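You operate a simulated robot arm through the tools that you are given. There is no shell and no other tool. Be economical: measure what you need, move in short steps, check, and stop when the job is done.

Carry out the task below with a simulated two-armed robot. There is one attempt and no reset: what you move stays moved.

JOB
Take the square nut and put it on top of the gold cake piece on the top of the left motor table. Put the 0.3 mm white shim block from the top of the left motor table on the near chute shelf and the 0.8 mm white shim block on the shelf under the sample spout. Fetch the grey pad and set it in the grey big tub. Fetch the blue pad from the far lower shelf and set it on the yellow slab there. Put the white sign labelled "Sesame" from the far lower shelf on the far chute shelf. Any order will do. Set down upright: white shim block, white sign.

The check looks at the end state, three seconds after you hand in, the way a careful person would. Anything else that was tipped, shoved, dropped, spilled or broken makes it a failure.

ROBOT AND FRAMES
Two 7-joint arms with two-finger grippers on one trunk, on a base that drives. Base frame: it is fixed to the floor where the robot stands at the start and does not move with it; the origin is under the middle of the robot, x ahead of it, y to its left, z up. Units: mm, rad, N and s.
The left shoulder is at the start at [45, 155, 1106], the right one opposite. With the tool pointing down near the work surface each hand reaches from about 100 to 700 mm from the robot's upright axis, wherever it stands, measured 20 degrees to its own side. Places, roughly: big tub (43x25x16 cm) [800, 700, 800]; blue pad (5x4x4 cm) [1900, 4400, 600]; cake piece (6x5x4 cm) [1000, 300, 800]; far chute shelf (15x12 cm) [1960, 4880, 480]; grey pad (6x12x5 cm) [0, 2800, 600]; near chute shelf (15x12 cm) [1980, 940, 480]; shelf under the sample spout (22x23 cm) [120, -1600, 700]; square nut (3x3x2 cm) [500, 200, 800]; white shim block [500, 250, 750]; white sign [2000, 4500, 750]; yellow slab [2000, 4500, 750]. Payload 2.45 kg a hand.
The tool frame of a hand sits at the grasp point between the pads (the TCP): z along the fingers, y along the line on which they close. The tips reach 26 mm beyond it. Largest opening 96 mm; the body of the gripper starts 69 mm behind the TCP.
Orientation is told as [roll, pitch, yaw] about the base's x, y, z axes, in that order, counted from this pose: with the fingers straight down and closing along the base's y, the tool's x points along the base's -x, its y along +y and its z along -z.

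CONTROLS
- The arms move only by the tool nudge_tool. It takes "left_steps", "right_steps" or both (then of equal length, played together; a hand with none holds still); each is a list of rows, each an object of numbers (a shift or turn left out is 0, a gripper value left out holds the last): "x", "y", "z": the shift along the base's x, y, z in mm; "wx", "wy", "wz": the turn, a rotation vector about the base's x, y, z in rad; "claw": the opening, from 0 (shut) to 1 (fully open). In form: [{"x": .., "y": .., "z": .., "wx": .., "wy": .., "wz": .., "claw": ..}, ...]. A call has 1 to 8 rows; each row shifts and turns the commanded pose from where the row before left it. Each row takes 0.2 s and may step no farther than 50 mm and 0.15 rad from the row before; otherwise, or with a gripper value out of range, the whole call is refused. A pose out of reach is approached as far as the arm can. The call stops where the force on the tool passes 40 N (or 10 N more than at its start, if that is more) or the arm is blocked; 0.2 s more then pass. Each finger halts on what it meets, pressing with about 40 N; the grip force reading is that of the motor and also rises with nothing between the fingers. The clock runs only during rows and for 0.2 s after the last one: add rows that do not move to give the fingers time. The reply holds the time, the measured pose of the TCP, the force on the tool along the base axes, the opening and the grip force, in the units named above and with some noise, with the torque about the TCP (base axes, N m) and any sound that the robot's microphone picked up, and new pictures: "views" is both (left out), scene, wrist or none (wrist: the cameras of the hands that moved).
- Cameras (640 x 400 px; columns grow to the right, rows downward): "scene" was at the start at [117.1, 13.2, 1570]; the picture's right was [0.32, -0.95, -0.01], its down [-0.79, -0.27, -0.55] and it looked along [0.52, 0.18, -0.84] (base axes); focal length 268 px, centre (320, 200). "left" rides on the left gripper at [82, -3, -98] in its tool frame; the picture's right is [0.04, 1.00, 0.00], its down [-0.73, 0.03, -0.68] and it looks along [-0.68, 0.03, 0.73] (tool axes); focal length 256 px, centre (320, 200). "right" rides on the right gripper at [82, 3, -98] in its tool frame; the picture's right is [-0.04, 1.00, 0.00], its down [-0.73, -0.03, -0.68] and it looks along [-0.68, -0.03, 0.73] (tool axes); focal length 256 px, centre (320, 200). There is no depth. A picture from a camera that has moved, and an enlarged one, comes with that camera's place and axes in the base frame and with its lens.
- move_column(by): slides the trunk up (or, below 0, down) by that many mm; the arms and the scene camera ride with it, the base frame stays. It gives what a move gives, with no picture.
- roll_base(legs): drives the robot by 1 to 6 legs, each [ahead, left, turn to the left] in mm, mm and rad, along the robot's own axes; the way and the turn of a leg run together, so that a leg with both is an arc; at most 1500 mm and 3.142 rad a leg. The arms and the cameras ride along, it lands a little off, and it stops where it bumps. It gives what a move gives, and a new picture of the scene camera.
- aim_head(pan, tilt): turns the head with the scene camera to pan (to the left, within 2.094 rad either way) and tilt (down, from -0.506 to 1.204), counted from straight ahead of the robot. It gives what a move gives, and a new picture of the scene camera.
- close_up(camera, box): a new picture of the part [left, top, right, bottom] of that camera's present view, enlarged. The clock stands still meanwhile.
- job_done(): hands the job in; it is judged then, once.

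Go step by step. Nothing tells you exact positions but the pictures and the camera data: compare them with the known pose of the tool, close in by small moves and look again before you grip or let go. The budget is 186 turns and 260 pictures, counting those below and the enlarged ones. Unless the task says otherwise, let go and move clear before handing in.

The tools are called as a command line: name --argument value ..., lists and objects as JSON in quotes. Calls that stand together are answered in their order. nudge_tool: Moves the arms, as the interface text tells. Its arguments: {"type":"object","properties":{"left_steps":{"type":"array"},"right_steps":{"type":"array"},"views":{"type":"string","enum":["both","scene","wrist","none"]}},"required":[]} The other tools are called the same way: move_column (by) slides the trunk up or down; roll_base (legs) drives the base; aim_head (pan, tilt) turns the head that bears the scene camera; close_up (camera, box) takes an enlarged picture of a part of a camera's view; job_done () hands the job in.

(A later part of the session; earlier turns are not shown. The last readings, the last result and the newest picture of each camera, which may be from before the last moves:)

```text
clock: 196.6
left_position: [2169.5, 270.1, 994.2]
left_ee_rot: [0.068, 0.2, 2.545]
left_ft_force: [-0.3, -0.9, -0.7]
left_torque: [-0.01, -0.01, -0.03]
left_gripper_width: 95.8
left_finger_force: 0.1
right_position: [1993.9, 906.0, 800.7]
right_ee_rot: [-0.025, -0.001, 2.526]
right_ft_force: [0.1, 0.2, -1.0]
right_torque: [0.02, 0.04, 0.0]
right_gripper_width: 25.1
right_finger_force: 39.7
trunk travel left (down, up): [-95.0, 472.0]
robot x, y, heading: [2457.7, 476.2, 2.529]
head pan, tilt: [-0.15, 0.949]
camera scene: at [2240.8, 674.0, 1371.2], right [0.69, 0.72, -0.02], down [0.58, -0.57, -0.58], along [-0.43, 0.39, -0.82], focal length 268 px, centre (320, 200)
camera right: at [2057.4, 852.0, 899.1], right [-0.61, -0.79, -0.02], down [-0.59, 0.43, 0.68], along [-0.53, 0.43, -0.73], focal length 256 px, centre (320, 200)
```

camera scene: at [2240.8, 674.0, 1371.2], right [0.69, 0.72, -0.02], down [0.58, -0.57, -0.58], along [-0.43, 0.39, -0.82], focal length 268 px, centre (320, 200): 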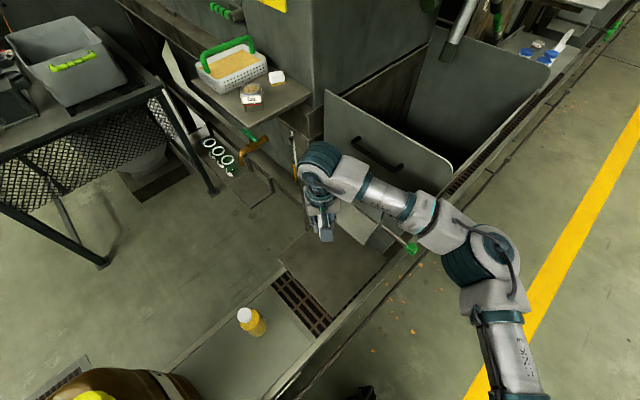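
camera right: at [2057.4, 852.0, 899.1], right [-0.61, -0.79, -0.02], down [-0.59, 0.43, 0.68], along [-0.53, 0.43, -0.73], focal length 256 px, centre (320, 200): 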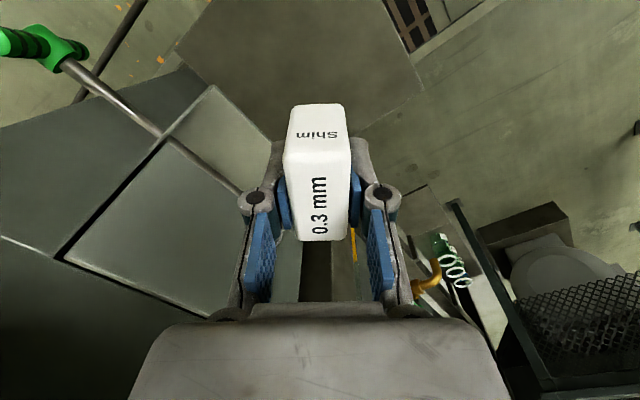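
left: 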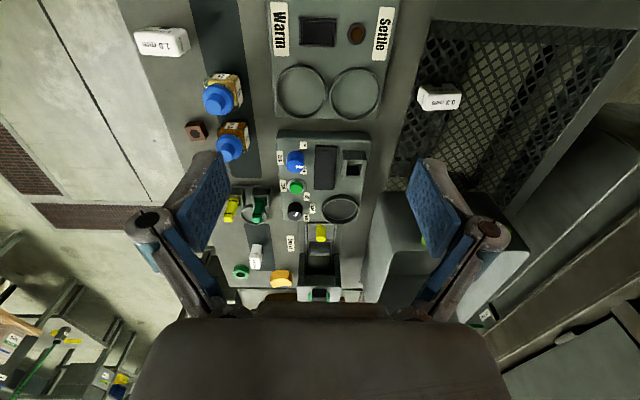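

Descending further over the plate to probe its height.

nudge_tool --right_steps '[{"z": -45}, {"z": -45}, {"z": -45}, {"z": -45}, {"z": -35}, {}, {}]' --views "both"

```text
clock: 198.2
left_position: [2169.5, 269.9, 994.2]
left_ee_rot: [0.069, 0.201, 2.545]
left_ft_force: [0.6, -0.1, -0.2]
left_torque: [-0.03, 0.01, 0.04]
left_gripper_width: 95.9
left_finger_force: 0.1
right_position: [1994.9, 902.5, 585.2]
right_ee_rot: [-0.025, -0.002, 2.524]
right_ft_force: [0.3, -0.3, -0.7]
right_torque: [-0.01, 0.0, 0.02]
right_gripper_width: 24.9
right_finger_force: 40.4
trunk travel left (down, up): [-95.0, 472.0]
robot x, y, heading: [2460.5, 479.9, 2.53]
head pan, tilt: [-0.15, 0.949]
camera scene: at [2240.8, 673.8, 1371.2], right [0.69, 0.72, -0.02], down [0.58, -0.57, -0.58], along [-0.43, 0.39, -0.82], focal length 268 px, centre (320, 200)
camera right: at [2057.3, 851.2, 682.0], right [-0.61, -0.79, -0.02], down [-0.59, 0.43, 0.68], along [-0.53, 0.43, -0.73], focal length 256 px, centre (320, 200)
```

scene: 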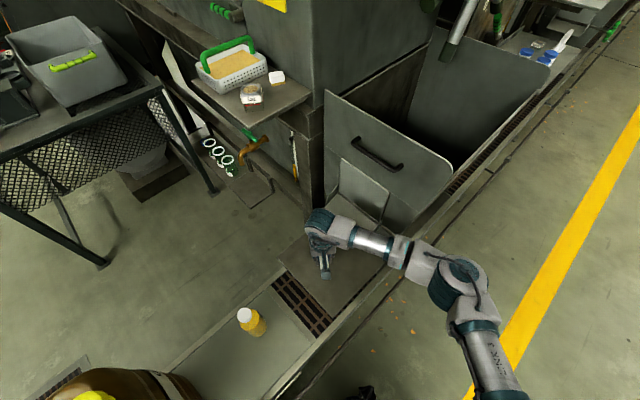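
right: 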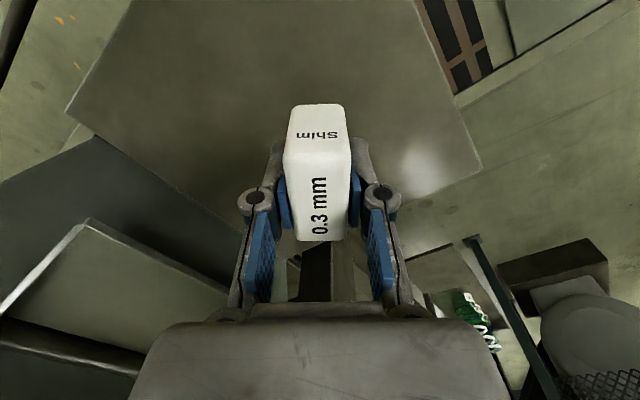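

Vertical parallax now gives the plate at z≈470–480: it is the chute shelf. I continue down slowly.

nudge_tool --right_steps '[{"z": -35, "y": 8, "wx": -0.01, "wy": 0.018}, {"z": -20, "y": 6}, {}, {}]' --views "wrist"

```text
clock: 199.2
left_position: [2169.1, 270.6, 994.3]
left_ee_rot: [0.069, 0.202, 2.545]
left_ft_force: [0.6, 0.3, 0.0]
left_torque: [0.0, 0.0, 0.01]
left_gripper_width: 95.9
left_finger_force: 0.0
right_position: [1993.8, 917.2, 532.6]
right_ee_rot: [-0.005, -0.011, 2.523]
right_ft_force: [0.1, 0.0, -0.7]
right_torque: [0.02, 0.02, 0.03]
right_gripper_width: 25.1
right_finger_force: 39.8
trunk travel left (down, up): [-95.0, 472.0]
robot x, y, heading: [2460.3, 479.5, 2.531]
head pan, tilt: [-0.15, 0.949]
camera right: at [2059.1, 864.4, 628.0], right [-0.61, -0.79, -0.01], down [-0.58, 0.44, 0.69], along [-0.54, 0.42, -0.73], focal length 256 px, centre (320, 200)
```

right: 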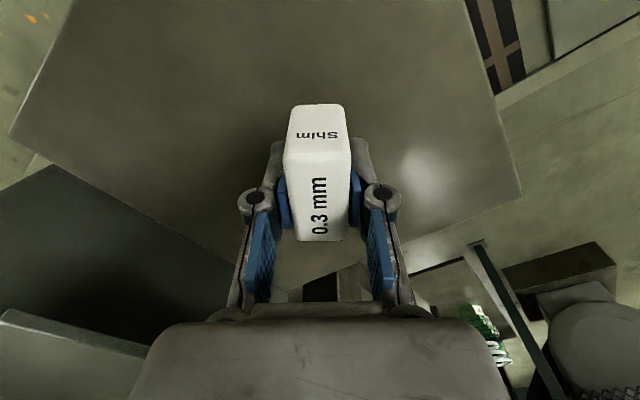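

nudge_tool --right_steps '[{"z": -10}, {"z": -8}, {"z": -5}, {"z": -4}, {"z": -4}, {}]' --views "wrist"

```text
clock: 200.6
left_position: [2169.0, 269.9, 993.2]
left_ee_rot: [0.069, 0.2, 2.545]
left_ft_force: [0.0, -0.1, 0.8]
left_torque: [-0.02, -0.02, 0.0]
left_gripper_width: 95.9
left_finger_force: 0.1
right_position: [1993.9, 918.9, 501.3]
right_ee_rot: [-0.007, -0.011, 2.524]
right_ft_force: [-0.3, 0.1, 0.0]
right_torque: [-0.02, -0.01, 0.02]
right_gripper_width: 24.9
right_finger_force: 39.8
trunk travel left (down, up): [-95.0, 472.0]
robot x, y, heading: [2457.2, 474.8, 2.533]
head pan, tilt: [-0.15, 0.949]
camera right: at [2059.0, 866.3, 597.5], right [-0.61, -0.79, -0.01], down [-0.58, 0.44, 0.69], along [-0.54, 0.42, -0.73], focal length 256 px, centre (320, 200)
```

right: 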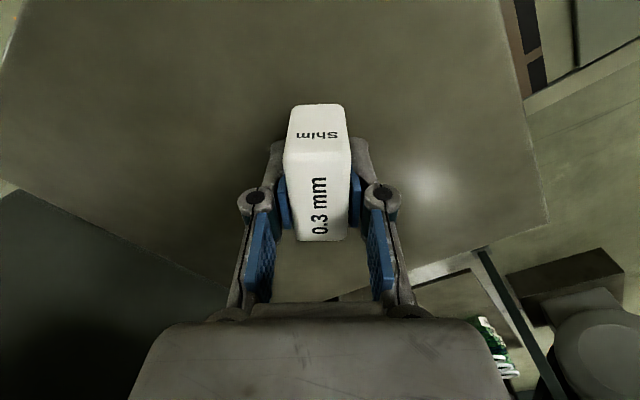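

nudge_tool --right_steps '[{"z": -4}, {"z": -4}, {"z": -3}, {"z": -3}, {"z": -3}, {}]' --views "none"

```text
clock: 201.6
left_position: [2161.8, 252.5, 986.7]
left_ee_rot: [0.045, 0.2, 2.537]
left_ft_force: [-0.5, -1.0, 0.0]
left_torque: [0.01, 0.03, -0.01]
left_gripper_width: 96.2
left_finger_force: 0.1
right_position: [1990.7, 912.4, 496.1]
right_ee_rot: [-0.028, -0.022, 2.523]
right_ft_force: [3.5, 11.0, 20.2]
right_torque: [-0.11, -0.06, 0.07]
right_gripper_width: 24.8
right_finger_force: 40.0
trunk travel left (down, up): [-95.0, 472.0]
robot x, y, heading: [2460.4, 476.0, 2.529]
head pan, tilt: [-0.15, 0.949]
stopped in row 4 (right hand): the force on the tool passed its limit at 44 N (the readings are from after the stop); the commanded pose is now the measured one
```

Contact near z≈496. I unload slightly and check levelness before release.

nudge_tool --right_steps '[{"z": 3}, {}, {}]' --views "wrist"

```text
clock: 202.4
left_position: [2163.5, 257.3, 990.1]
left_ee_rot: [0.055, 0.198, 2.54]
left_ft_force: [0.0, -0.4, -0.2]
left_torque: [0.02, -0.02, -0.01]
left_gripper_width: 95.8
left_finger_force: 0.0
right_position: [1990.6, 911.2, 497.4]
right_ee_rot: [-0.02, -0.015, 2.523]
right_ft_force: [-1.3, -5.2, 13.6]
right_torque: [-0.43, 0.09, 0.01]
right_gripper_width: 25.2
right_finger_force: 40.0
trunk travel left (down, up): [-95.0, 472.0]
robot x, y, heading: [2460.5, 482.1, 2.53]
head pan, tilt: [-0.15, 0.949]
camera right: at [2055.6, 858.3, 592.6], right [-0.61, -0.79, -0.02], down [-0.58, 0.43, 0.69], along [-0.54, 0.43, -0.72], focal length 256 px, centre (320, 200)
```

right: 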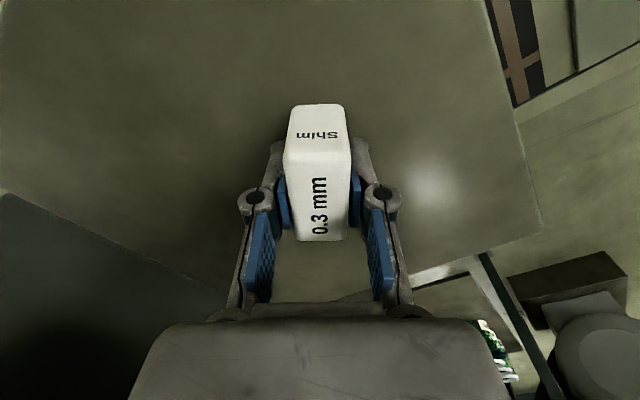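

nudge_tool --right_steps '[{"claw": 0.6}, {}, {"z": 15}, {"z": 40}, {"z": 45}, {"z": 45}, {}]' --views "both"

```text
clock: 204.0
left_position: [2161.0, 258.4, 987.9]
left_ee_rot: [0.052, 0.2, 2.539]
left_ft_force: [0.3, -0.2, -0.1]
left_torque: [-0.01, -0.04, 0.03]
left_gripper_width: 96.1
left_finger_force: 0.0
right_position: [1991.5, 910.9, 642.5]
right_ee_rot: [-0.019, -0.011, 2.525]
right_ft_force: [0.0, 0.4, 0.2]
right_torque: [0.0, -0.01, -0.02]
right_gripper_width: 57.7
right_finger_force: 0.1
trunk travel left (down, up): [-95.0, 472.0]
robot x, y, heading: [2457.6, 475.1, 2.526]
head pan, tilt: [-0.15, 0.949]
camera scene: at [2240.4, 673.8, 1371.0], right [0.69, 0.72, -0.02], down [0.58, -0.57, -0.58], along [-0.43, 0.39, -0.82], focal length 268 px, centre (320, 200)
camera right: at [2054.9, 858.8, 738.6], right [-0.61, -0.79, -0.02], down [-0.58, 0.43, 0.69], along [-0.54, 0.43, -0.73], focal length 256 px, centre (320, 200)
```

scene: 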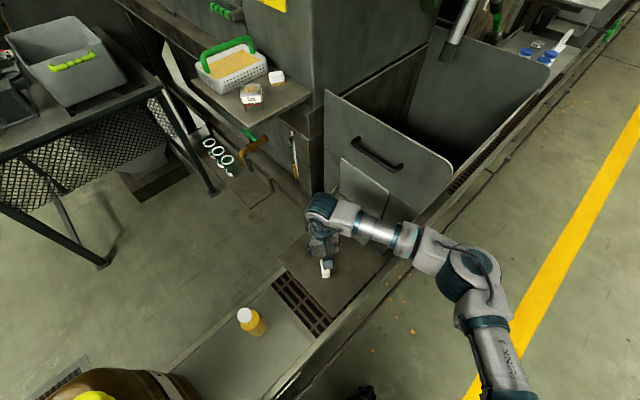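
right: 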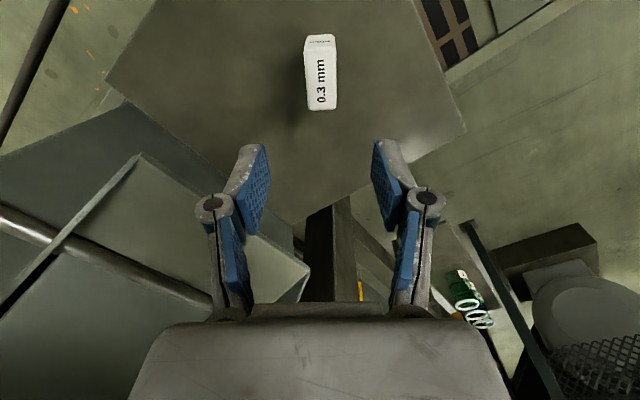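

The 0.3 mm block stands upright on the shelf. I raise the hand and trunk and withdraw.

nudge_tool --right_steps '[{"z": 45}, {"z": 45}, {"z": 45}, {"z": 45}, {"x": 20, "y": -12, "z": 35}, {"x": 40, "y": -22}, {"x": 40, "y": -22}, {"x": 40, "y": -22}]' --views "none"

move_column --by 90

move_column --by 90

nudge_tool --right_steps '[{"x": 40, "y": -22}, {"x": 40, "y": -22}, {"x": 40, "y": -22}, {"x": 20, "y": -12}, {}]' --views "none"

roll_base --legs '[[-120, -350, 0]]'

```text
clock: 205.8
left_position: [2162.0, 258.2, 988.3]
left_ee_rot: [0.052, 0.199, 2.543]
left_ft_force: [0.5, 0.5, -0.5]
left_torque: [-0.01, -0.01, 0.01]
left_gripper_width: 95.8
left_finger_force: 0.0
right_position: [2132.0, 834.1, 856.5]
right_ee_rot: [-0.021, -0.013, 2.521]
right_ft_force: [1.2, -1.2, 0.7]
right_torque: [0.02, 0.03, -0.04]
right_gripper_width: 57.6
right_finger_force: 0.0
trunk travel left (down, up): [-95.0, 472.0]
robot x, y, heading: [2458.6, 478.0, 2.529]
head pan, tilt: [-0.15, 0.949]
```

```text
clock: 207.1
left_position: [2160.6, 259.2, 1078.7]
left_ee_rot: [0.052, 0.201, 2.542]
left_ft_force: [-0.3, 0.4, -0.6]
left_torque: [-0.01, -0.07, 0.02]
left_gripper_width: 95.8
left_finger_force: 0.1
right_position: [2130.2, 835.6, 943.7]
right_ee_rot: [-0.021, -0.011, 2.524]
right_ft_force: [-0.4, -0.8, 1.1]
right_torque: [-0.01, 0.02, 0.03]
right_gripper_width: 57.7
right_finger_force: 0.0
trunk travel left (down, up): [-185.0, 382.0]
robot x, y, heading: [2456.2, 479.9, 2.527]
head pan, tilt: [-0.15, 0.949]
```

```text
clock: 208.3
left_position: [2161.4, 258.8, 1168.8]
left_ee_rot: [0.052, 0.203, 2.54]
left_ft_force: [-0.2, 0.1, -1.0]
left_torque: [0.03, 0.0, 0.02]
left_gripper_width: 95.9
left_finger_force: 0.1
right_position: [2129.5, 835.1, 1034.8]
right_ee_rot: [-0.019, -0.013, 2.525]
right_ft_force: [-0.2, 0.2, -0.1]
right_torque: [0.0, 0.01, 0.03]
right_gripper_width: 57.8
right_finger_force: 0.0
trunk travel left (down, up): [-275.0, 292.0]
robot x, y, heading: [2459.3, 482.6, 2.529]
head pan, tilt: [-0.15, 0.949]
```

```text
clock: 209.5
left_position: [2161.7, 258.6, 1168.5]
left_ee_rot: [0.054, 0.201, 2.54]
left_ft_force: [0.1, 0.3, -0.1]
left_torque: [-0.03, -0.03, -0.01]
left_gripper_width: 95.6
left_finger_force: 0.0
right_position: [2273.1, 756.7, 1036.5]
right_ee_rot: [-0.021, -0.014, 2.521]
right_ft_force: [-0.3, 0.2, -0.5]
right_torque: [-0.01, 0.0, -0.01]
right_gripper_width: 57.3
right_finger_force: 0.1
trunk travel left (down, up): [-275.0, 292.0]
robot x, y, heading: [2457.6, 477.3, 2.531]
head pan, tilt: [-0.15, 0.949]
```

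```text
clock: 211.8
left_position: [2444.5, 447.2, 1159.1]
left_ee_rot: [0.029, 0.2, 2.532]
left_ft_force: [0.2, 1.3, 0.3]
left_torque: [-0.09, 0.06, -0.02]
left_gripper_width: 96.1
left_finger_force: 0.0
right_position: [2557.0, 947.5, 1037.6]
right_ee_rot: [-0.039, -0.015, 2.522]
right_ft_force: [-0.9, -0.8, 0.2]
right_torque: [0.05, 0.01, -0.01]
right_gripper_width: 57.6
right_finger_force: 0.1
trunk travel left (down, up): [-275.0, 292.0]
robot x, y, heading: [2752.2, 684.7, 2.523]
head pan, tilt: [-0.15, 0.949]
camera scene: at [2639.7, 726.4, 1572.3], right [0.69, 0.72, 0.03], down [0.6, -0.55, -0.58], along [-0.41, 0.42, -0.81], focal length 268 px, centre (320, 200)
```

scene: 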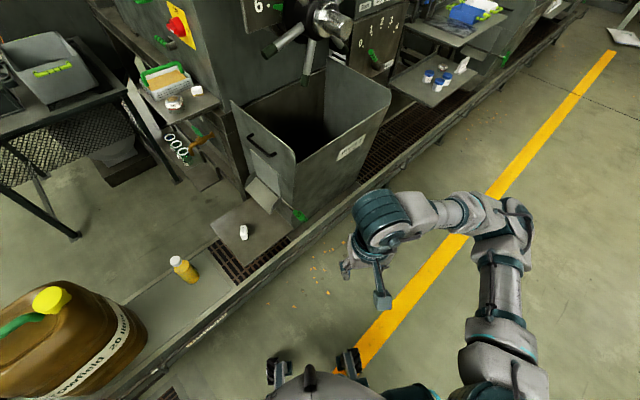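

Next, the far area: I turn to +y and drive up the aisle.

roll_base --legs '[[0, 0, -0.95], [1450, -150, 0], [1450, 0, 0]]'

aim_head --pan 0.6 --tilt 0.5

```text
clock: 228.2
left_position: [2552.4, 3668.8, 1160.9]
left_ee_rot: [0.029, 0.196, 1.576]
left_ft_force: [1.9, -0.2, 0.6]
left_torque: [0.01, 0.1, 0.0]
left_gripper_width: 96.2
left_finger_force: 0.0
right_position: [3024.4, 3865.6, 1038.9]
right_ee_rot: [-0.037, -0.02, 1.574]
right_ft_force: [-1.1, -0.3, -0.4]
right_torque: [0.01, -0.04, 0.03]
right_gripper_width: 57.8
right_finger_force: 0.0
trunk travel left (down, up): [-275.0, 292.0]
robot x, y, heading: [2923.8, 3555.2, 1.568]
head pan, tilt: [-0.15, 0.949]
camera scene: at [2913.0, 3674.2, 1572.8], right [0.99, -0.15, 0.02], down [-0.11, -0.81, -0.58], along [0.1, 0.57, -0.81], focal length 268 px, centre (320, 200)
```

scene: 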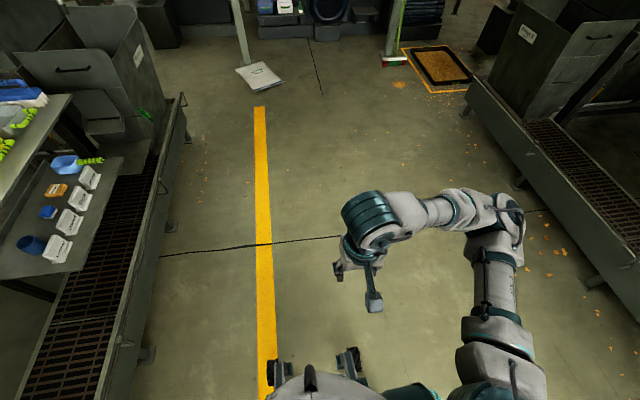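

```text
clock: 229.3
left_position: [2539.5, 3668.1, 1159.6]
left_ee_rot: [0.021, 0.197, 1.574]
left_ft_force: [1.5, 0.7, -0.2]
left_torque: [-0.04, 0.1, 0.01]
left_gripper_width: 95.6
left_finger_force: 0.0
right_position: [3013.0, 3862.2, 1038.6]
right_ee_rot: [-0.043, -0.023, 1.576]
right_ft_force: [-0.7, -0.1, 0.7]
right_torque: [0.05, -0.06, 0.01]
right_gripper_width: 57.7
right_finger_force: 0.0
trunk travel left (down, up): [-275.0, 292.0]
robot x, y, heading: [2915.3, 3557.0, 1.574]
head pan, tilt: [0.6, 0.499]
camera scene: at [2817.0, 3677.0, 1607.5], right [0.82, 0.57, 0.03], down [0.3, -0.4, -0.87], along [-0.48, 0.72, -0.5], focal length 268 px, centre (320, 200)
```

scene: 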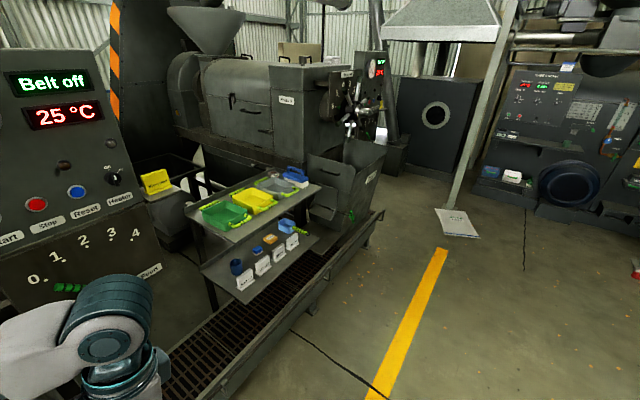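

close_up --camera "scene" --box '[180, 150, 390, 310]'

```text
2.50 times, centred on (285, 230) of scene
camera zoom: at [2817.0, 3677.0, 1607.5], right [0.82, 0.57, 0.03], down [0.3, -0.4, -0.87], along [-0.48, 0.72, -0.5], focal length 671 px, centre (408, 125)
```

zoom: 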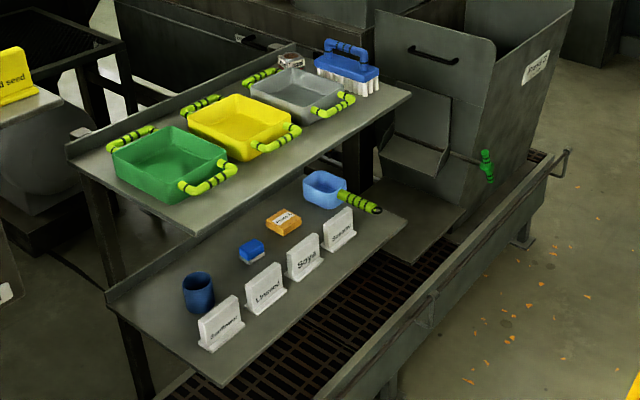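

The lower shelf holds the blue cup, blue pad, yellow slab, scoop and four signs, partly beneath the upper shelf. I drive in front of it to measure.

roll_base --legs '[[900, 0, 0], [0, 0, 1.567], [150, 0, 0]]'

aim_head --pan 0.0 --tilt 0.75

close_up --camera "scene" --box '[180, 150, 480, 340]'

```text
clock: 238.8
left_position: [2660.0, 4069.0, 1153.7]
left_ee_rot: [0.005, 0.192, 3.119]
left_ft_force: [-0.2, 1.2, -1.1]
left_torque: [-0.05, -0.02, 0.03]
left_gripper_width: 96.0
left_finger_force: 0.0
right_position: [2474.8, 4547.7, 1040.1]
right_ee_rot: [-0.057, -0.022, 3.123]
right_ft_force: [-0.3, -1.7, 0.5]
right_torque: [0.13, -0.01, 0.04]
right_gripper_width: 57.6
right_finger_force: 0.1
trunk travel left (down, up): [-275.0, 292.0]
robot x, y, heading: [2782.2, 4460.2, 3.117]
head pan, tilt: [0.6, 0.499]
camera scene: at [2660.9, 4351.1, 1607.3], right [-0.55, 0.84, 0.03], down [0.4, 0.29, -0.87], along [-0.73, -0.46, -0.5], focal length 268 px, centre (320, 200)
```

scene: 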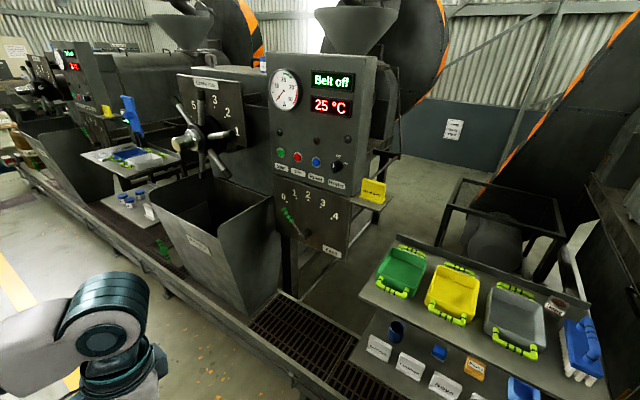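

```text
clock: 239.8
left_position: [2660.9, 4101.7, 1164.8]
left_ee_rot: [0.037, 0.195, 3.121]
left_ft_force: [0.4, 1.0, -0.2]
left_torque: [-0.01, 0.01, -0.03]
left_gripper_width: 96.3
left_finger_force: 0.1
right_position: [2477.1, 4577.8, 1039.0]
right_ee_rot: [-0.025, -0.023, 3.123]
right_ft_force: [-0.4, -0.5, 0.8]
right_torque: [0.01, -0.01, 0.0]
right_gripper_width: 57.7
right_finger_force: 0.1
trunk travel left (down, up): [-275.0, 292.0]
robot x, y, heading: [2781.4, 4456.5, 3.118]
head pan, tilt: [0.0, 0.75]
camera scene: at [2653.9, 4426.7, 1587.9], right [0.02, 1.0, 0.02], down [0.68, 0.0, -0.73], along [-0.73, 0.03, -0.68], focal length 268 px, centre (320, 200)
```

scene: 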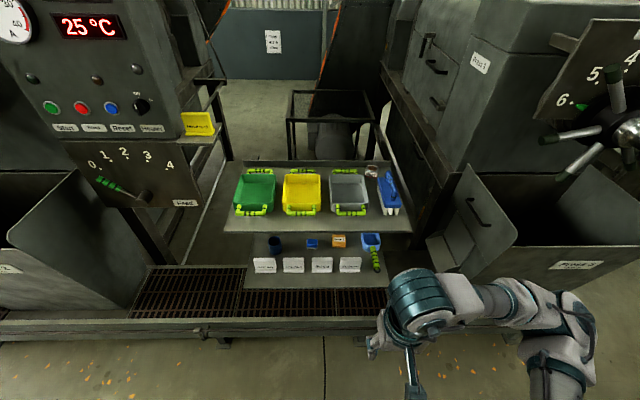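

```text
2.11 times, centred on (330, 245) of scene
camera zoom: at [2653.9, 4426.7, 1587.9], right [0.02, 1.0, 0.02], down [0.68, 0.0, -0.73], along [-0.73, 0.03, -0.68], focal length 565 px, centre (299, 105)
```

zoom: 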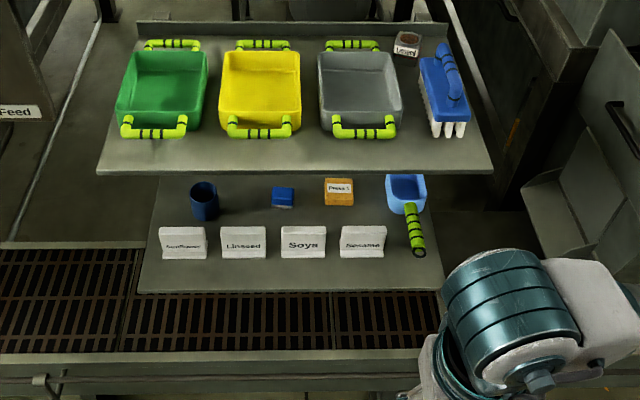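

close_up --camera "scene" --box '[300, 220, 400, 290]'

```text
5.71 times, centred on (350, 255) of scene
camera zoom: at [2653.9, 4426.7, 1587.9], right [0.02, 1.0, 0.02], down [0.68, 0.0, -0.73], along [-0.73, 0.03, -0.68], focal length 1534 px, centre (149, -114)
```

zoom: 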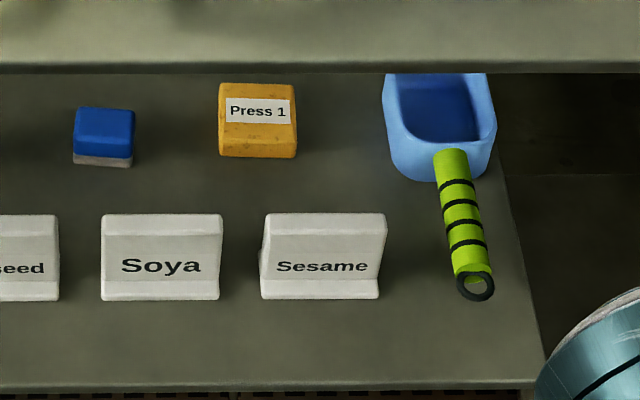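

Both shelves' front edges are at x≈2112 (upper at z≈950, lower at ≈607), so items must be reached beneath with a tilted hand. Estimates: pad [1910, 4429, 625], slab [1890, 4547, 628], "Sesame" sign [2031, 4585], top ≈685. I position for the pad with the right hand, and lower the trunk.

nudge_tool --right_steps '[{"x": 40, "claw": 0.9}, {"x": 40}, {}]' --views "none"

roll_base --legs '[[250, 150, 0.02]]'

move_column --by -100

move_column --by -100

aim_head --pan -0.2 --tilt 0.75

```text
clock: 240.8
left_position: [2664.7, 4146.1, 1178.9]
left_ee_rot: [0.078, 0.193, 3.132]
left_ft_force: [-0.7, -0.5, -0.3]
left_torque: [0.04, 0.0, -0.01]
left_gripper_width: 96.1
left_finger_force: 0.0
right_position: [2553.0, 4613.3, 1041.6]
right_ee_rot: [0.014, -0.02, 3.112]
right_ft_force: [-0.8, -0.5, -0.9]
right_torque: [-0.1, 0.03, -0.01]
right_gripper_width: 86.6
right_finger_force: 0.0
right hand out of reach, approached as far as the arm can: row 2
trunk travel left (down, up): [-275.0, 292.0]
robot x, y, heading: [2780.9, 4456.4, 3.121]
head pan, tilt: [0.0, 0.75]
stopped in row 3 (right hand): the arm was blocked; the commanded pose is now the measured one
```

```text
clock: 242.6
left_position: [2472.6, 4059.4, 1187.2]
left_ee_rot: [0.108, 0.195, -3.131]
left_ft_force: [-1.5, -1.2, 1.6]
left_torque: [0.1, -0.03, 0.01]
left_gripper_width: 96.1
left_finger_force: 0.1
right_position: [2350.1, 4518.5, 1041.0]
right_ee_rot: [0.041, -0.011, 3.11]
right_ft_force: [0.3, 2.2, -0.6]
right_torque: [-0.14, 0.02, -0.01]
right_gripper_width: 86.4
right_finger_force: 0.0
trunk travel left (down, up): [-275.0, 292.0]
robot x, y, heading: [2581.1, 4345.0, 3.135]
head pan, tilt: [0.0, 0.75]
stopped in leg 1: the force on the tool passed its limit at 56 N (the readings are from after the stop); the commanded pose is now the measured one
camera scene: at [2453.7, 4380.9, 1587.9], right [0.01, 1.0, -0.02], down [0.68, -0.02, -0.73], along [-0.73, -0.01, -0.68], focal length 268 px, centre (320, 200)
```

scene: 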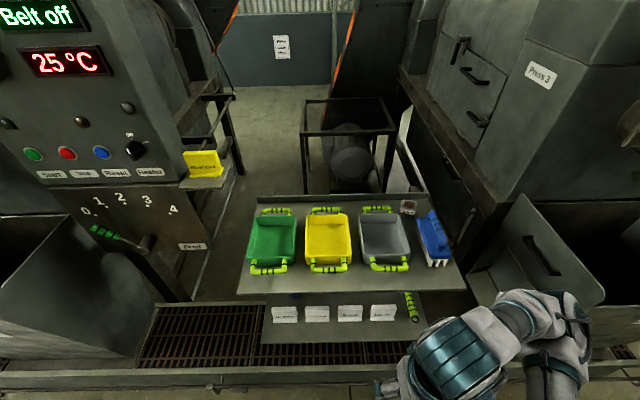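

```text
clock: 242.9
left_position: [2476.6, 3994.2, 1166.4]
left_ee_rot: [0.049, 0.19, -3.141]
left_ft_force: [0.6, 1.3, 0.1]
left_torque: [-0.03, 0.04, -0.01]
left_gripper_width: 95.7
left_finger_force: 0.1
right_position: [2350.0, 4468.4, 1045.4]
right_ee_rot: [-0.049, -0.046, -3.137]
right_ft_force: [-132.7, 77.8, -34.3]
right_torque: [-7.99, -9.88, 8.8]
right_gripper_width: 86.2
right_finger_force: 0.1
trunk travel left (down, up): [-272.0, 295.0]
robot x, y, heading: [2584.1, 4338.3, 3.14]
head pan, tilt: [0.0, 0.75]
stopped: the force on the tool passed its limit at 115 N (the readings are from after the stop); the commanded pose is now the measured one
```

```text
clock: 244.2
left_position: [2478.1, 4048.3, 1079.4]
left_ee_rot: [0.095, 0.194, -3.129]
left_ft_force: [1.2, -1.3, 0.4]
left_torque: [0.1, 0.0, 0.05]
left_gripper_width: 96.0
left_finger_force: 0.1
right_position: [2333.7, 4512.3, 914.6]
right_ee_rot: [0.011, 0.11, 3.122]
right_ft_force: [0.5, 1.1, -0.7]
right_torque: [-0.08, 0.02, 0.01]
right_gripper_width: 86.7
right_finger_force: 0.0
trunk travel left (down, up): [-172.0, 395.0]
robot x, y, heading: [2582.8, 4352.5, 3.135]
head pan, tilt: [0.0, 0.75]
```

```text
clock: 244.9
left_position: [2476.9, 4019.5, 1071.7]
left_ee_rot: [0.069, 0.194, -3.135]
left_ft_force: [0.1, 0.3, 0.5]
left_torque: [-0.04, 0.02, -0.01]
left_gripper_width: 95.8
left_finger_force: 0.0
right_position: [2332.7, 4484.3, 919.3]
right_ee_rot: [-0.005, 0.115, 3.119]
right_ft_force: [-0.5, 0.0, 1.2]
right_torque: [-0.01, 0.01, -0.03]
right_gripper_width: 86.4
right_finger_force: 0.0
trunk travel left (down, up): [-172.0, 395.0]
robot x, y, heading: [2582.7, 4344.5, 3.134]
head pan, tilt: [-0.201, 0.75]
camera scene: at [2371.4, 4345.5, 1478.7], right [0.2, 0.98, 0.01], down [0.67, -0.13, -0.73], along [-0.71, 0.16, -0.68], focal length 268 px, centre (320, 200)
```

scene: 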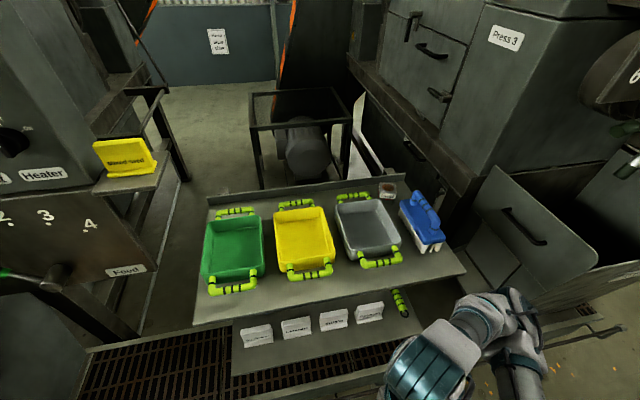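

The retracted right hand had bumped the robot's own body, nothing outside. Now I tilt the right hand forward and bring it low in front of the shelf.

nudge_tool --right_steps '[{"x": -30, "y": -8, "z": -30, "wy": 0.128}, {"x": -20, "y": -8, "z": -36, "wy": 0.128}, {"x": -10, "y": -8, "z": -40, "wy": 0.128}, {"y": -8, "z": -40, "wy": 0.128}, {"y": -8, "z": -40, "wy": 0.128}, {"y": -8, "z": -30, "wy": 0.128}, {}, {}]' --views "both"

```text
clock: 246.9
left_position: [2477.6, 4032.7, 1074.5]
left_ee_rot: [0.079, 0.195, -3.132]
left_ft_force: [0.3, -0.8, 0.1]
left_torque: [0.05, 0.01, 0.02]
left_gripper_width: 95.8
left_finger_force: 0.2
right_position: [2227.5, 4423.0, 708.4]
right_ee_rot: [-0.004, -0.671, 3.12]
right_ft_force: [0.3, -0.5, 0.0]
right_torque: [-0.03, -0.01, 0.0]
right_gripper_width: 86.6
right_finger_force: 0.0
right hand out of reach, approached as far as the arm can: row 1, 2, 3, 4
trunk travel left (down, up): [-172.0, 395.0]
robot x, y, heading: [2582.4, 4354.0, 3.135]
head pan, tilt: [-0.201, 0.75]
stopped in row 8 (right hand): the arm was blocked; the commanded pose is now the measured one
camera scene: at [2371.0, 4391.2, 1478.0], right [0.21, 0.98, -0.01], down [0.67, -0.15, -0.73], along [-0.71, 0.14, -0.69], focal length 268 px, centre (320, 200)
camera right: at [2353.0, 4416.3, 733.0], right [-0.05, -1.0, 0.02], down [-0.15, 0.03, 0.99], along [-0.99, 0.05, -0.15], focal length 256 px, centre (320, 200)
```

scene: 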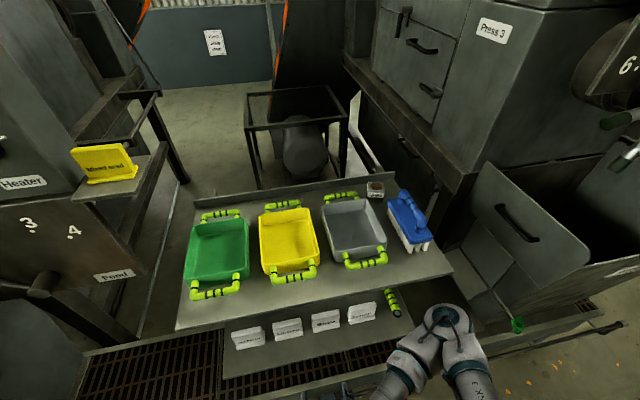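
right: 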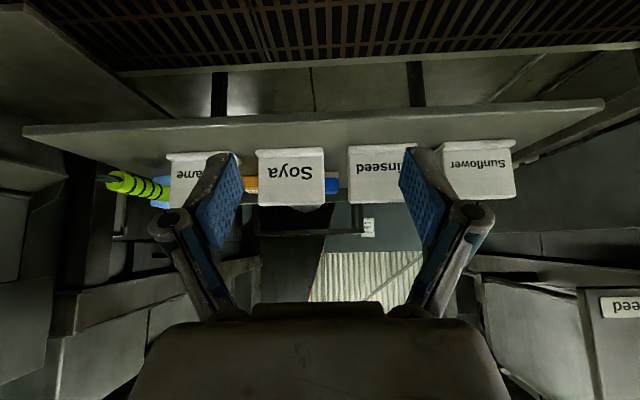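

The wrist camera sees the signs, with the pad showing between Soya and Linseed. I raise slightly, tilt to 45° and advance over the signs.

nudge_tool --right_steps '[{"x": -20, "y": 6, "z": 14, "wy": 0.055, "claw": 0.8}, {"x": -30, "z": 14, "wy": 0.055}, {"x": -40}, {"x": -30}, {}, {}]' --views "both"

```text
clock: 248.3
left_position: [2478.2, 4045.5, 1077.7]
left_ee_rot: [0.088, 0.194, -3.128]
left_ft_force: [-0.6, 0.0, -0.5]
left_torque: [0.06, 0.02, 0.02]
left_gripper_width: 96.4
left_finger_force: 0.0
right_position: [2107.9, 4442.5, 736.2]
right_ee_rot: [0.012, -0.779, 3.113]
right_ft_force: [0.7, 0.4, -0.1]
right_torque: [-0.04, 0.01, 0.06]
right_gripper_width: 76.5
right_finger_force: 0.0
trunk travel left (down, up): [-172.0, 395.0]
robot x, y, heading: [2578.0, 4355.6, 3.139]
head pan, tilt: [-0.201, 0.75]
camera scene: at [2370.8, 4385.9, 1478.3], right [0.21, 0.98, -0.01], down [0.67, -0.15, -0.73], along [-0.71, 0.14, -0.69], focal length 268 px, centre (320, 200)
camera right: at [2234.6, 4435.1, 748.2], right [-0.05, -1.0, 0.04], down [-0.04, 0.04, 1.0], along [-1.0, 0.05, -0.05], focal length 256 px, centre (320, 200)
```

scene: 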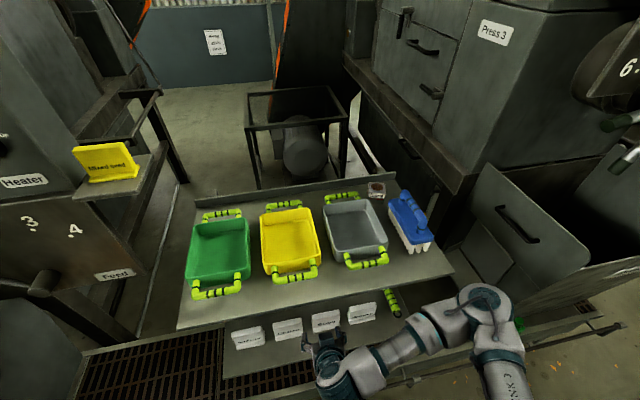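
right: 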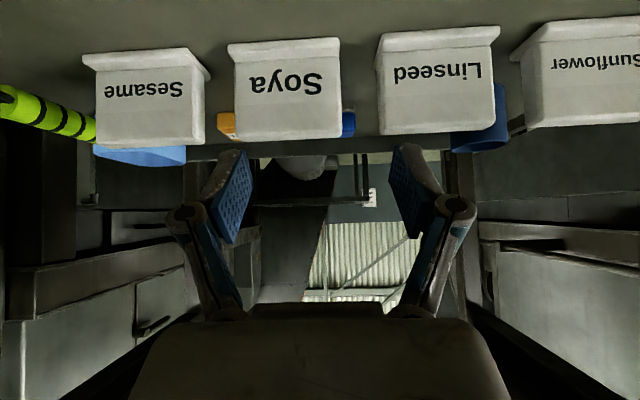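

nudge_tool --right_steps '[{"x": -20, "y": -6, "z": 6}, {"x": -30, "y": -6}, {"x": -35}, {"x": -33}, {}, {}]' --views "both"

```text
clock: 249.8
left_position: [2477.7, 4010.9, 1069.9]
left_ee_rot: [0.061, 0.195, -3.134]
left_ft_force: [-0.7, 0.9, -0.6]
left_torque: [-0.1, 0.0, 0.0]
left_gripper_width: 95.9
left_finger_force: 0.0
right_position: [1993.0, 4400.8, 741.6]
right_ee_rot: [-0.021, -0.779, 3.138]
right_ft_force: [-0.2, -0.3, 0.3]
right_torque: [0.05, 0.0, -0.05]
right_gripper_width: 76.7
right_finger_force: 0.0
trunk travel left (down, up): [-172.0, 395.0]
robot x, y, heading: [2578.1, 4349.4, 3.135]
head pan, tilt: [-0.201, 0.75]
camera scene: at [2370.1, 4345.4, 1478.5], right [0.2, 0.98, 0.02], down [0.67, -0.13, -0.73], along [-0.71, 0.16, -0.68], focal length 268 px, centre (320, 200)
camera right: at [2118.4, 4395.4, 753.0], right [-0.05, -1.0, 0.01], down [-0.04, 0.02, 1.0], along [-1.0, 0.05, -0.05], focal length 256 px, centre (320, 200)
```

scene: 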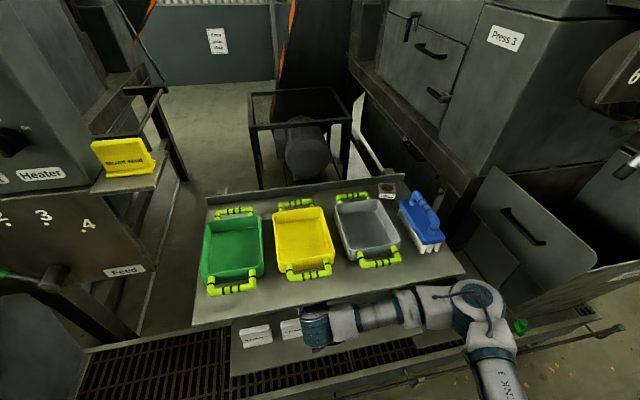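
right: 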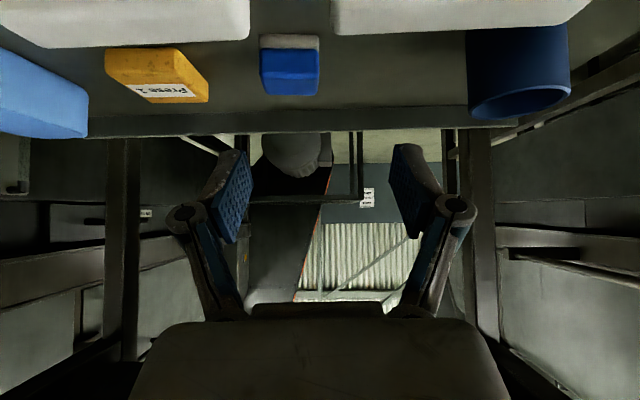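

The pad is clearly seen at about [1890, 4430]. I let the sway settle first.

nudge_tool --right_steps '[{}, {}, {}, {}, {}, {}]' --views "none"

nudge_tool --right_steps '[{}, {}, {}]' --views "none"

```text
clock: 251.2
left_position: [2478.3, 4024.6, 1072.6]
left_ee_rot: [0.072, 0.193, -3.132]
left_ft_force: [0.3, 0.4, -1.1]
left_torque: [0.01, 0.01, 0.01]
left_gripper_width: 95.9
left_finger_force: 0.0
right_position: [1992.0, 4412.2, 739.0]
right_ee_rot: [-0.008, -0.778, 3.128]
right_ft_force: [0.8, -1.3, -0.3]
right_torque: [0.01, 0.02, -0.01]
right_gripper_width: 76.8
right_finger_force: 0.2
trunk travel left (down, up): [-172.0, 395.0]
robot x, y, heading: [2579.8, 4348.4, 3.138]
head pan, tilt: [-0.201, 0.75]
```

```text
clock: 251.9
left_position: [2478.0, 4026.7, 1073.3]
left_ee_rot: [0.076, 0.194, -3.134]
left_ft_force: [-0.9, -0.2, -0.4]
left_torque: [-0.01, 0.01, 0.01]
left_gripper_width: 96.1
left_finger_force: 0.1
right_position: [1991.7, 4413.5, 740.0]
right_ee_rot: [-0.005, -0.777, 3.125]
right_ft_force: [0.9, -0.5, 0.2]
right_torque: [0.02, 0.04, -0.02]
right_gripper_width: 76.8
right_finger_force: 0.0
trunk travel left (down, up): [-172.0, 395.0]
robot x, y, heading: [2581.8, 4351.9, 3.136]
head pan, tilt: [-0.201, 0.75]
```

nudge_tool --right_steps '[{"x": -20, "y": 8, "z": -18}, {"x": -20, "y": 8, "z": -18}, {"x": -20, "z": -18}, {}, {}, {}, {}, {}]' --views "wrist"

```text
clock: 253.8
left_position: [2478.2, 4022.2, 1072.7]
left_ee_rot: [0.069, 0.193, -3.134]
left_ft_force: [-0.4, 0.8, 0.6]
left_torque: [0.02, 0.0, 0.02]
left_gripper_width: 95.9
left_finger_force: 0.0
right_position: [1931.4, 4427.2, 686.7]
right_ee_rot: [-0.01, -0.778, 3.13]
right_ft_force: [0.1, -0.3, 0.5]
right_torque: [-0.02, -0.02, -0.02]
right_gripper_width: 76.6
right_finger_force: 0.0
trunk travel left (down, up): [-172.0, 395.0]
robot x, y, heading: [2576.5, 4352.1, 3.138]
head pan, tilt: [-0.201, 0.75]
camera right: at [2058.1, 4420.6, 699.1], right [-0.05, -1.0, 0.02], down [-0.04, 0.02, 1.0], along [-1.0, 0.05, -0.05], focal length 256 px, centre (320, 200)
```

right: 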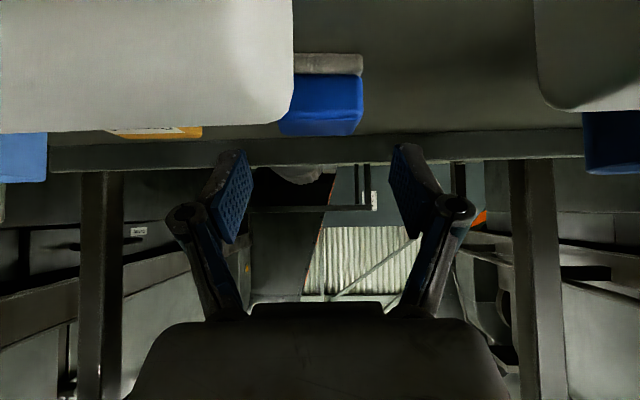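

The camera bracket hangs low at this tilt and faces the Soya sign closely, so I raise, go in, and straighten the hand behind the signs while descending.

nudge_tool --right_steps '[{"z": 18}, {"z": 17}, {"x": -20}, {"x": -20}, {}, {}, {}, {}]' --views "both"

```text
clock: 255.6
left_position: [2483.1, 4033.5, 1076.1]
left_ee_rot: [0.079, 0.189, -3.129]
left_ft_force: [0.5, -0.5, 0.5]
left_torque: [0.02, 0.0, -0.01]
left_gripper_width: 95.9
left_finger_force: 0.0
right_position: [1899.0, 4433.0, 715.0]
right_ee_rot: [-0.002, -0.767, 3.126]
right_ft_force: [-0.6, 0.3, 0.3]
right_torque: [0.03, -0.02, -0.05]
right_gripper_width: 77.2
right_finger_force: 0.0
trunk travel left (down, up): [-172.0, 395.0]
robot x, y, heading: [2580.2, 4356.9, 3.142]
head pan, tilt: [-0.201, 0.75]
camera scene: at [2380.6, 4386.0, 1478.6], right [0.2, 0.98, -0.01], down [0.66, -0.15, -0.73], along [-0.72, 0.14, -0.68], focal length 268 px, centre (320, 200)
camera right: at [2025.9, 4427.1, 727.6], right [-0.05, -1.0, 0.03], down [-0.06, 0.03, 1.0], along [-1.0, 0.05, -0.06], focal length 256 px, centre (320, 200)
```

scene: 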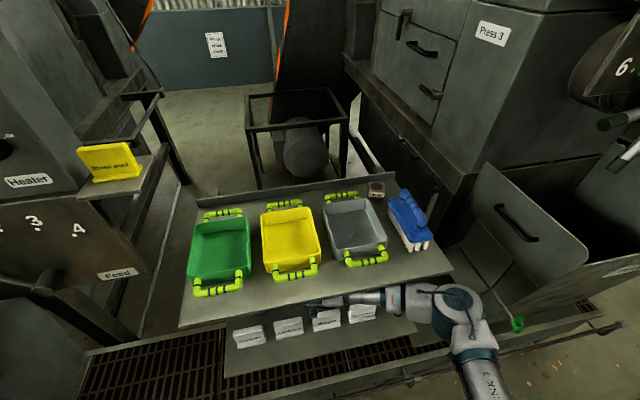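
right: 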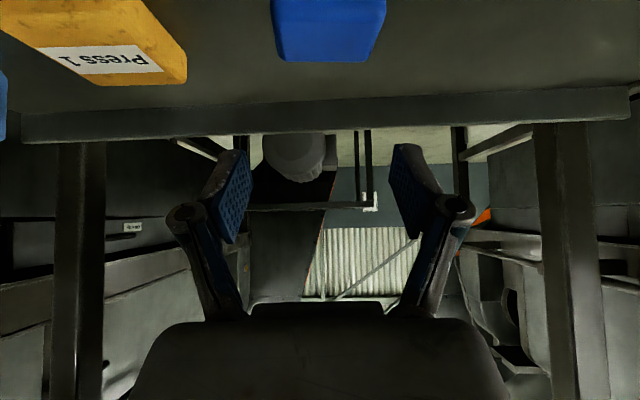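

nudge_tool --right_steps '[{"x": -2, "z": -8, "wy": -0.12}, {"x": -2, "y": -1, "z": -9, "wy": -0.12}, {"x": -2, "y": -1, "z": -9, "wy": -0.12}, {"x": -2, "y": -1, "z": -10, "wy": -0.12}, {"z": -10, "wy": -0.04}, {}, {}, {}]' --views "both"

```text
clock: 257.4
left_position: [2476.3, 4044.1, 1077.4]
left_ee_rot: [0.087, 0.191, -3.136]
left_ft_force: [-0.8, 0.2, 0.2]
left_torque: [-0.04, 0.01, 0.0]
left_gripper_width: 96.0
left_finger_force: 0.1
right_position: [1888.8, 4442.8, 661.0]
right_ee_rot: [0.0, -0.238, 3.113]
right_ft_force: [-0.6, -0.3, -0.6]
right_torque: [-0.04, -0.01, 0.01]
right_gripper_width: 76.8
right_finger_force: 0.1
trunk travel left (down, up): [-172.0, 395.0]
robot x, y, heading: [2578.0, 4352.8, 3.136]
head pan, tilt: [-0.201, 0.75]
camera scene: at [2369.1, 4423.3, 1475.3], right [0.21, 0.98, -0.04], down [0.67, -0.17, -0.72], along [-0.71, 0.13, -0.69], focal length 268 px, centre (320, 200)
camera right: at [1990.4, 4435.7, 736.0], right [-0.07, -1.0, 0.01], down [-0.55, 0.04, 0.83], along [-0.83, 0.05, -0.55], focal length 256 px, centre (320, 200)
```

scene: 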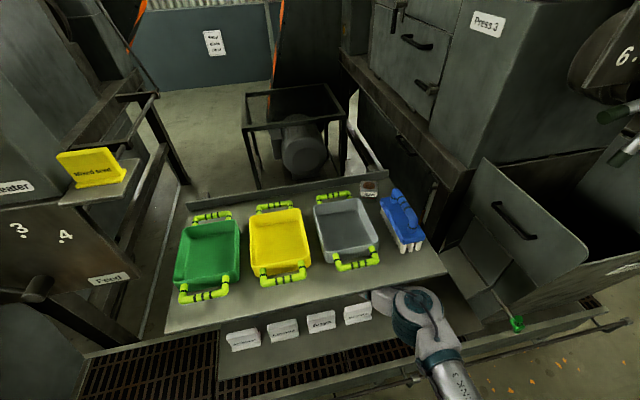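
right: 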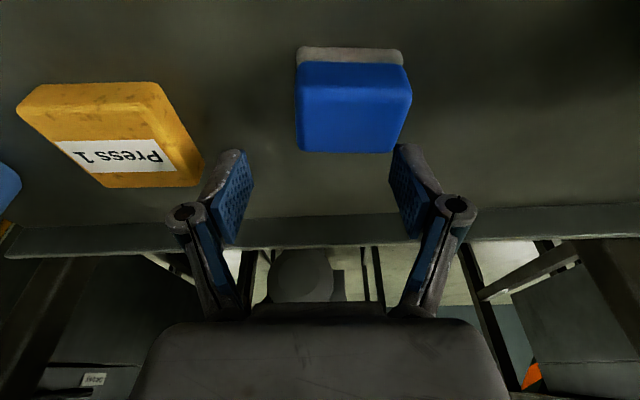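

nudge_tool --right_steps '[{"x": 13, "y": -7}, {"x": 12, "y": -7}, {}, {}, {}, {}, {}]' --views "wrist"

```text
clock: 258.9
left_position: [2478.0, 4040.4, 1077.0]
left_ee_rot: [0.089, 0.196, -3.131]
left_ft_force: [0.5, 1.2, 0.0]
left_torque: [0.04, 0.02, 0.02]
left_gripper_width: 95.8
left_finger_force: 0.1
right_position: [1916.3, 4422.1, 659.4]
right_ee_rot: [-0.004, -0.233, 3.122]
right_ft_force: [-0.2, 0.6, -0.4]
right_torque: [-0.01, -0.01, -0.03]
right_gripper_width: 76.5
right_finger_force: 0.0
trunk travel left (down, up): [-172.0, 395.0]
robot x, y, heading: [2586.6, 4349.3, 3.139]
head pan, tilt: [-0.201, 0.75]
camera right: at [2017.5, 4416.2, 734.7], right [-0.06, -1.0, 0.01], down [-0.56, 0.04, 0.83], along [-0.83, 0.04, -0.56], focal length 256 px, centre (320, 200)
```

right: 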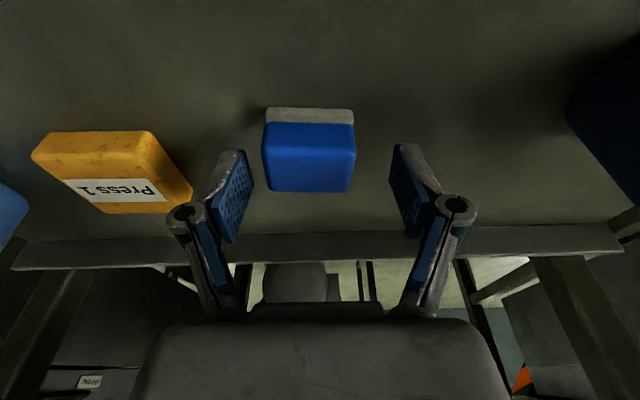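

nudge_tool --right_steps '[{"x": 5, "y": 1, "z": -5}, {"z": -4}, {}, {}, {"claw": 0.3}, {}, {}, {}]' --views "wrist"

```text
clock: 260.8
left_position: [2477.7, 4039.0, 1076.2]
left_ee_rot: [0.086, 0.194, -3.13]
left_ft_force: [-0.2, -0.1, -0.4]
left_torque: [-0.02, 0.03, -0.01]
left_gripper_width: 95.9
left_finger_force: 0.1
right_position: [1916.4, 4422.0, 656.3]
right_ee_rot: [-0.003, -0.243, 3.124]
right_ft_force: [1.3, 0.7, 6.9]
right_torque: [0.1, -0.07, -0.04]
right_gripper_width: 44.8
right_finger_force: 40.4
trunk travel left (down, up): [-172.0, 395.0]
robot x, y, heading: [2579.8, 4352.0, 3.138]
head pan, tilt: [-0.201, 0.75]
camera right: at [2019.5, 4415.4, 731.0], right [-0.06, -1.0, 0.01], down [-0.55, 0.04, 0.84], along [-0.83, 0.04, -0.55], focal length 256 px, centre (320, 200)
```

right: 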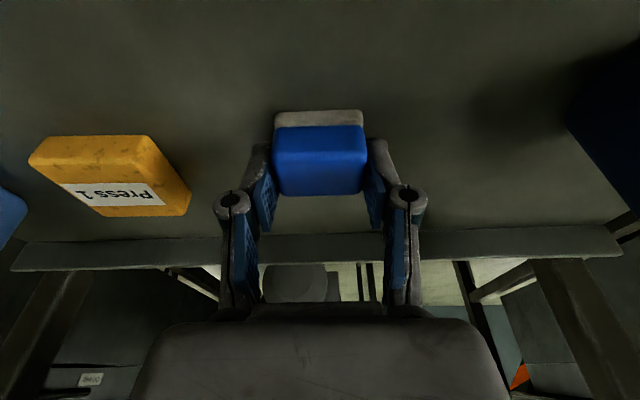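

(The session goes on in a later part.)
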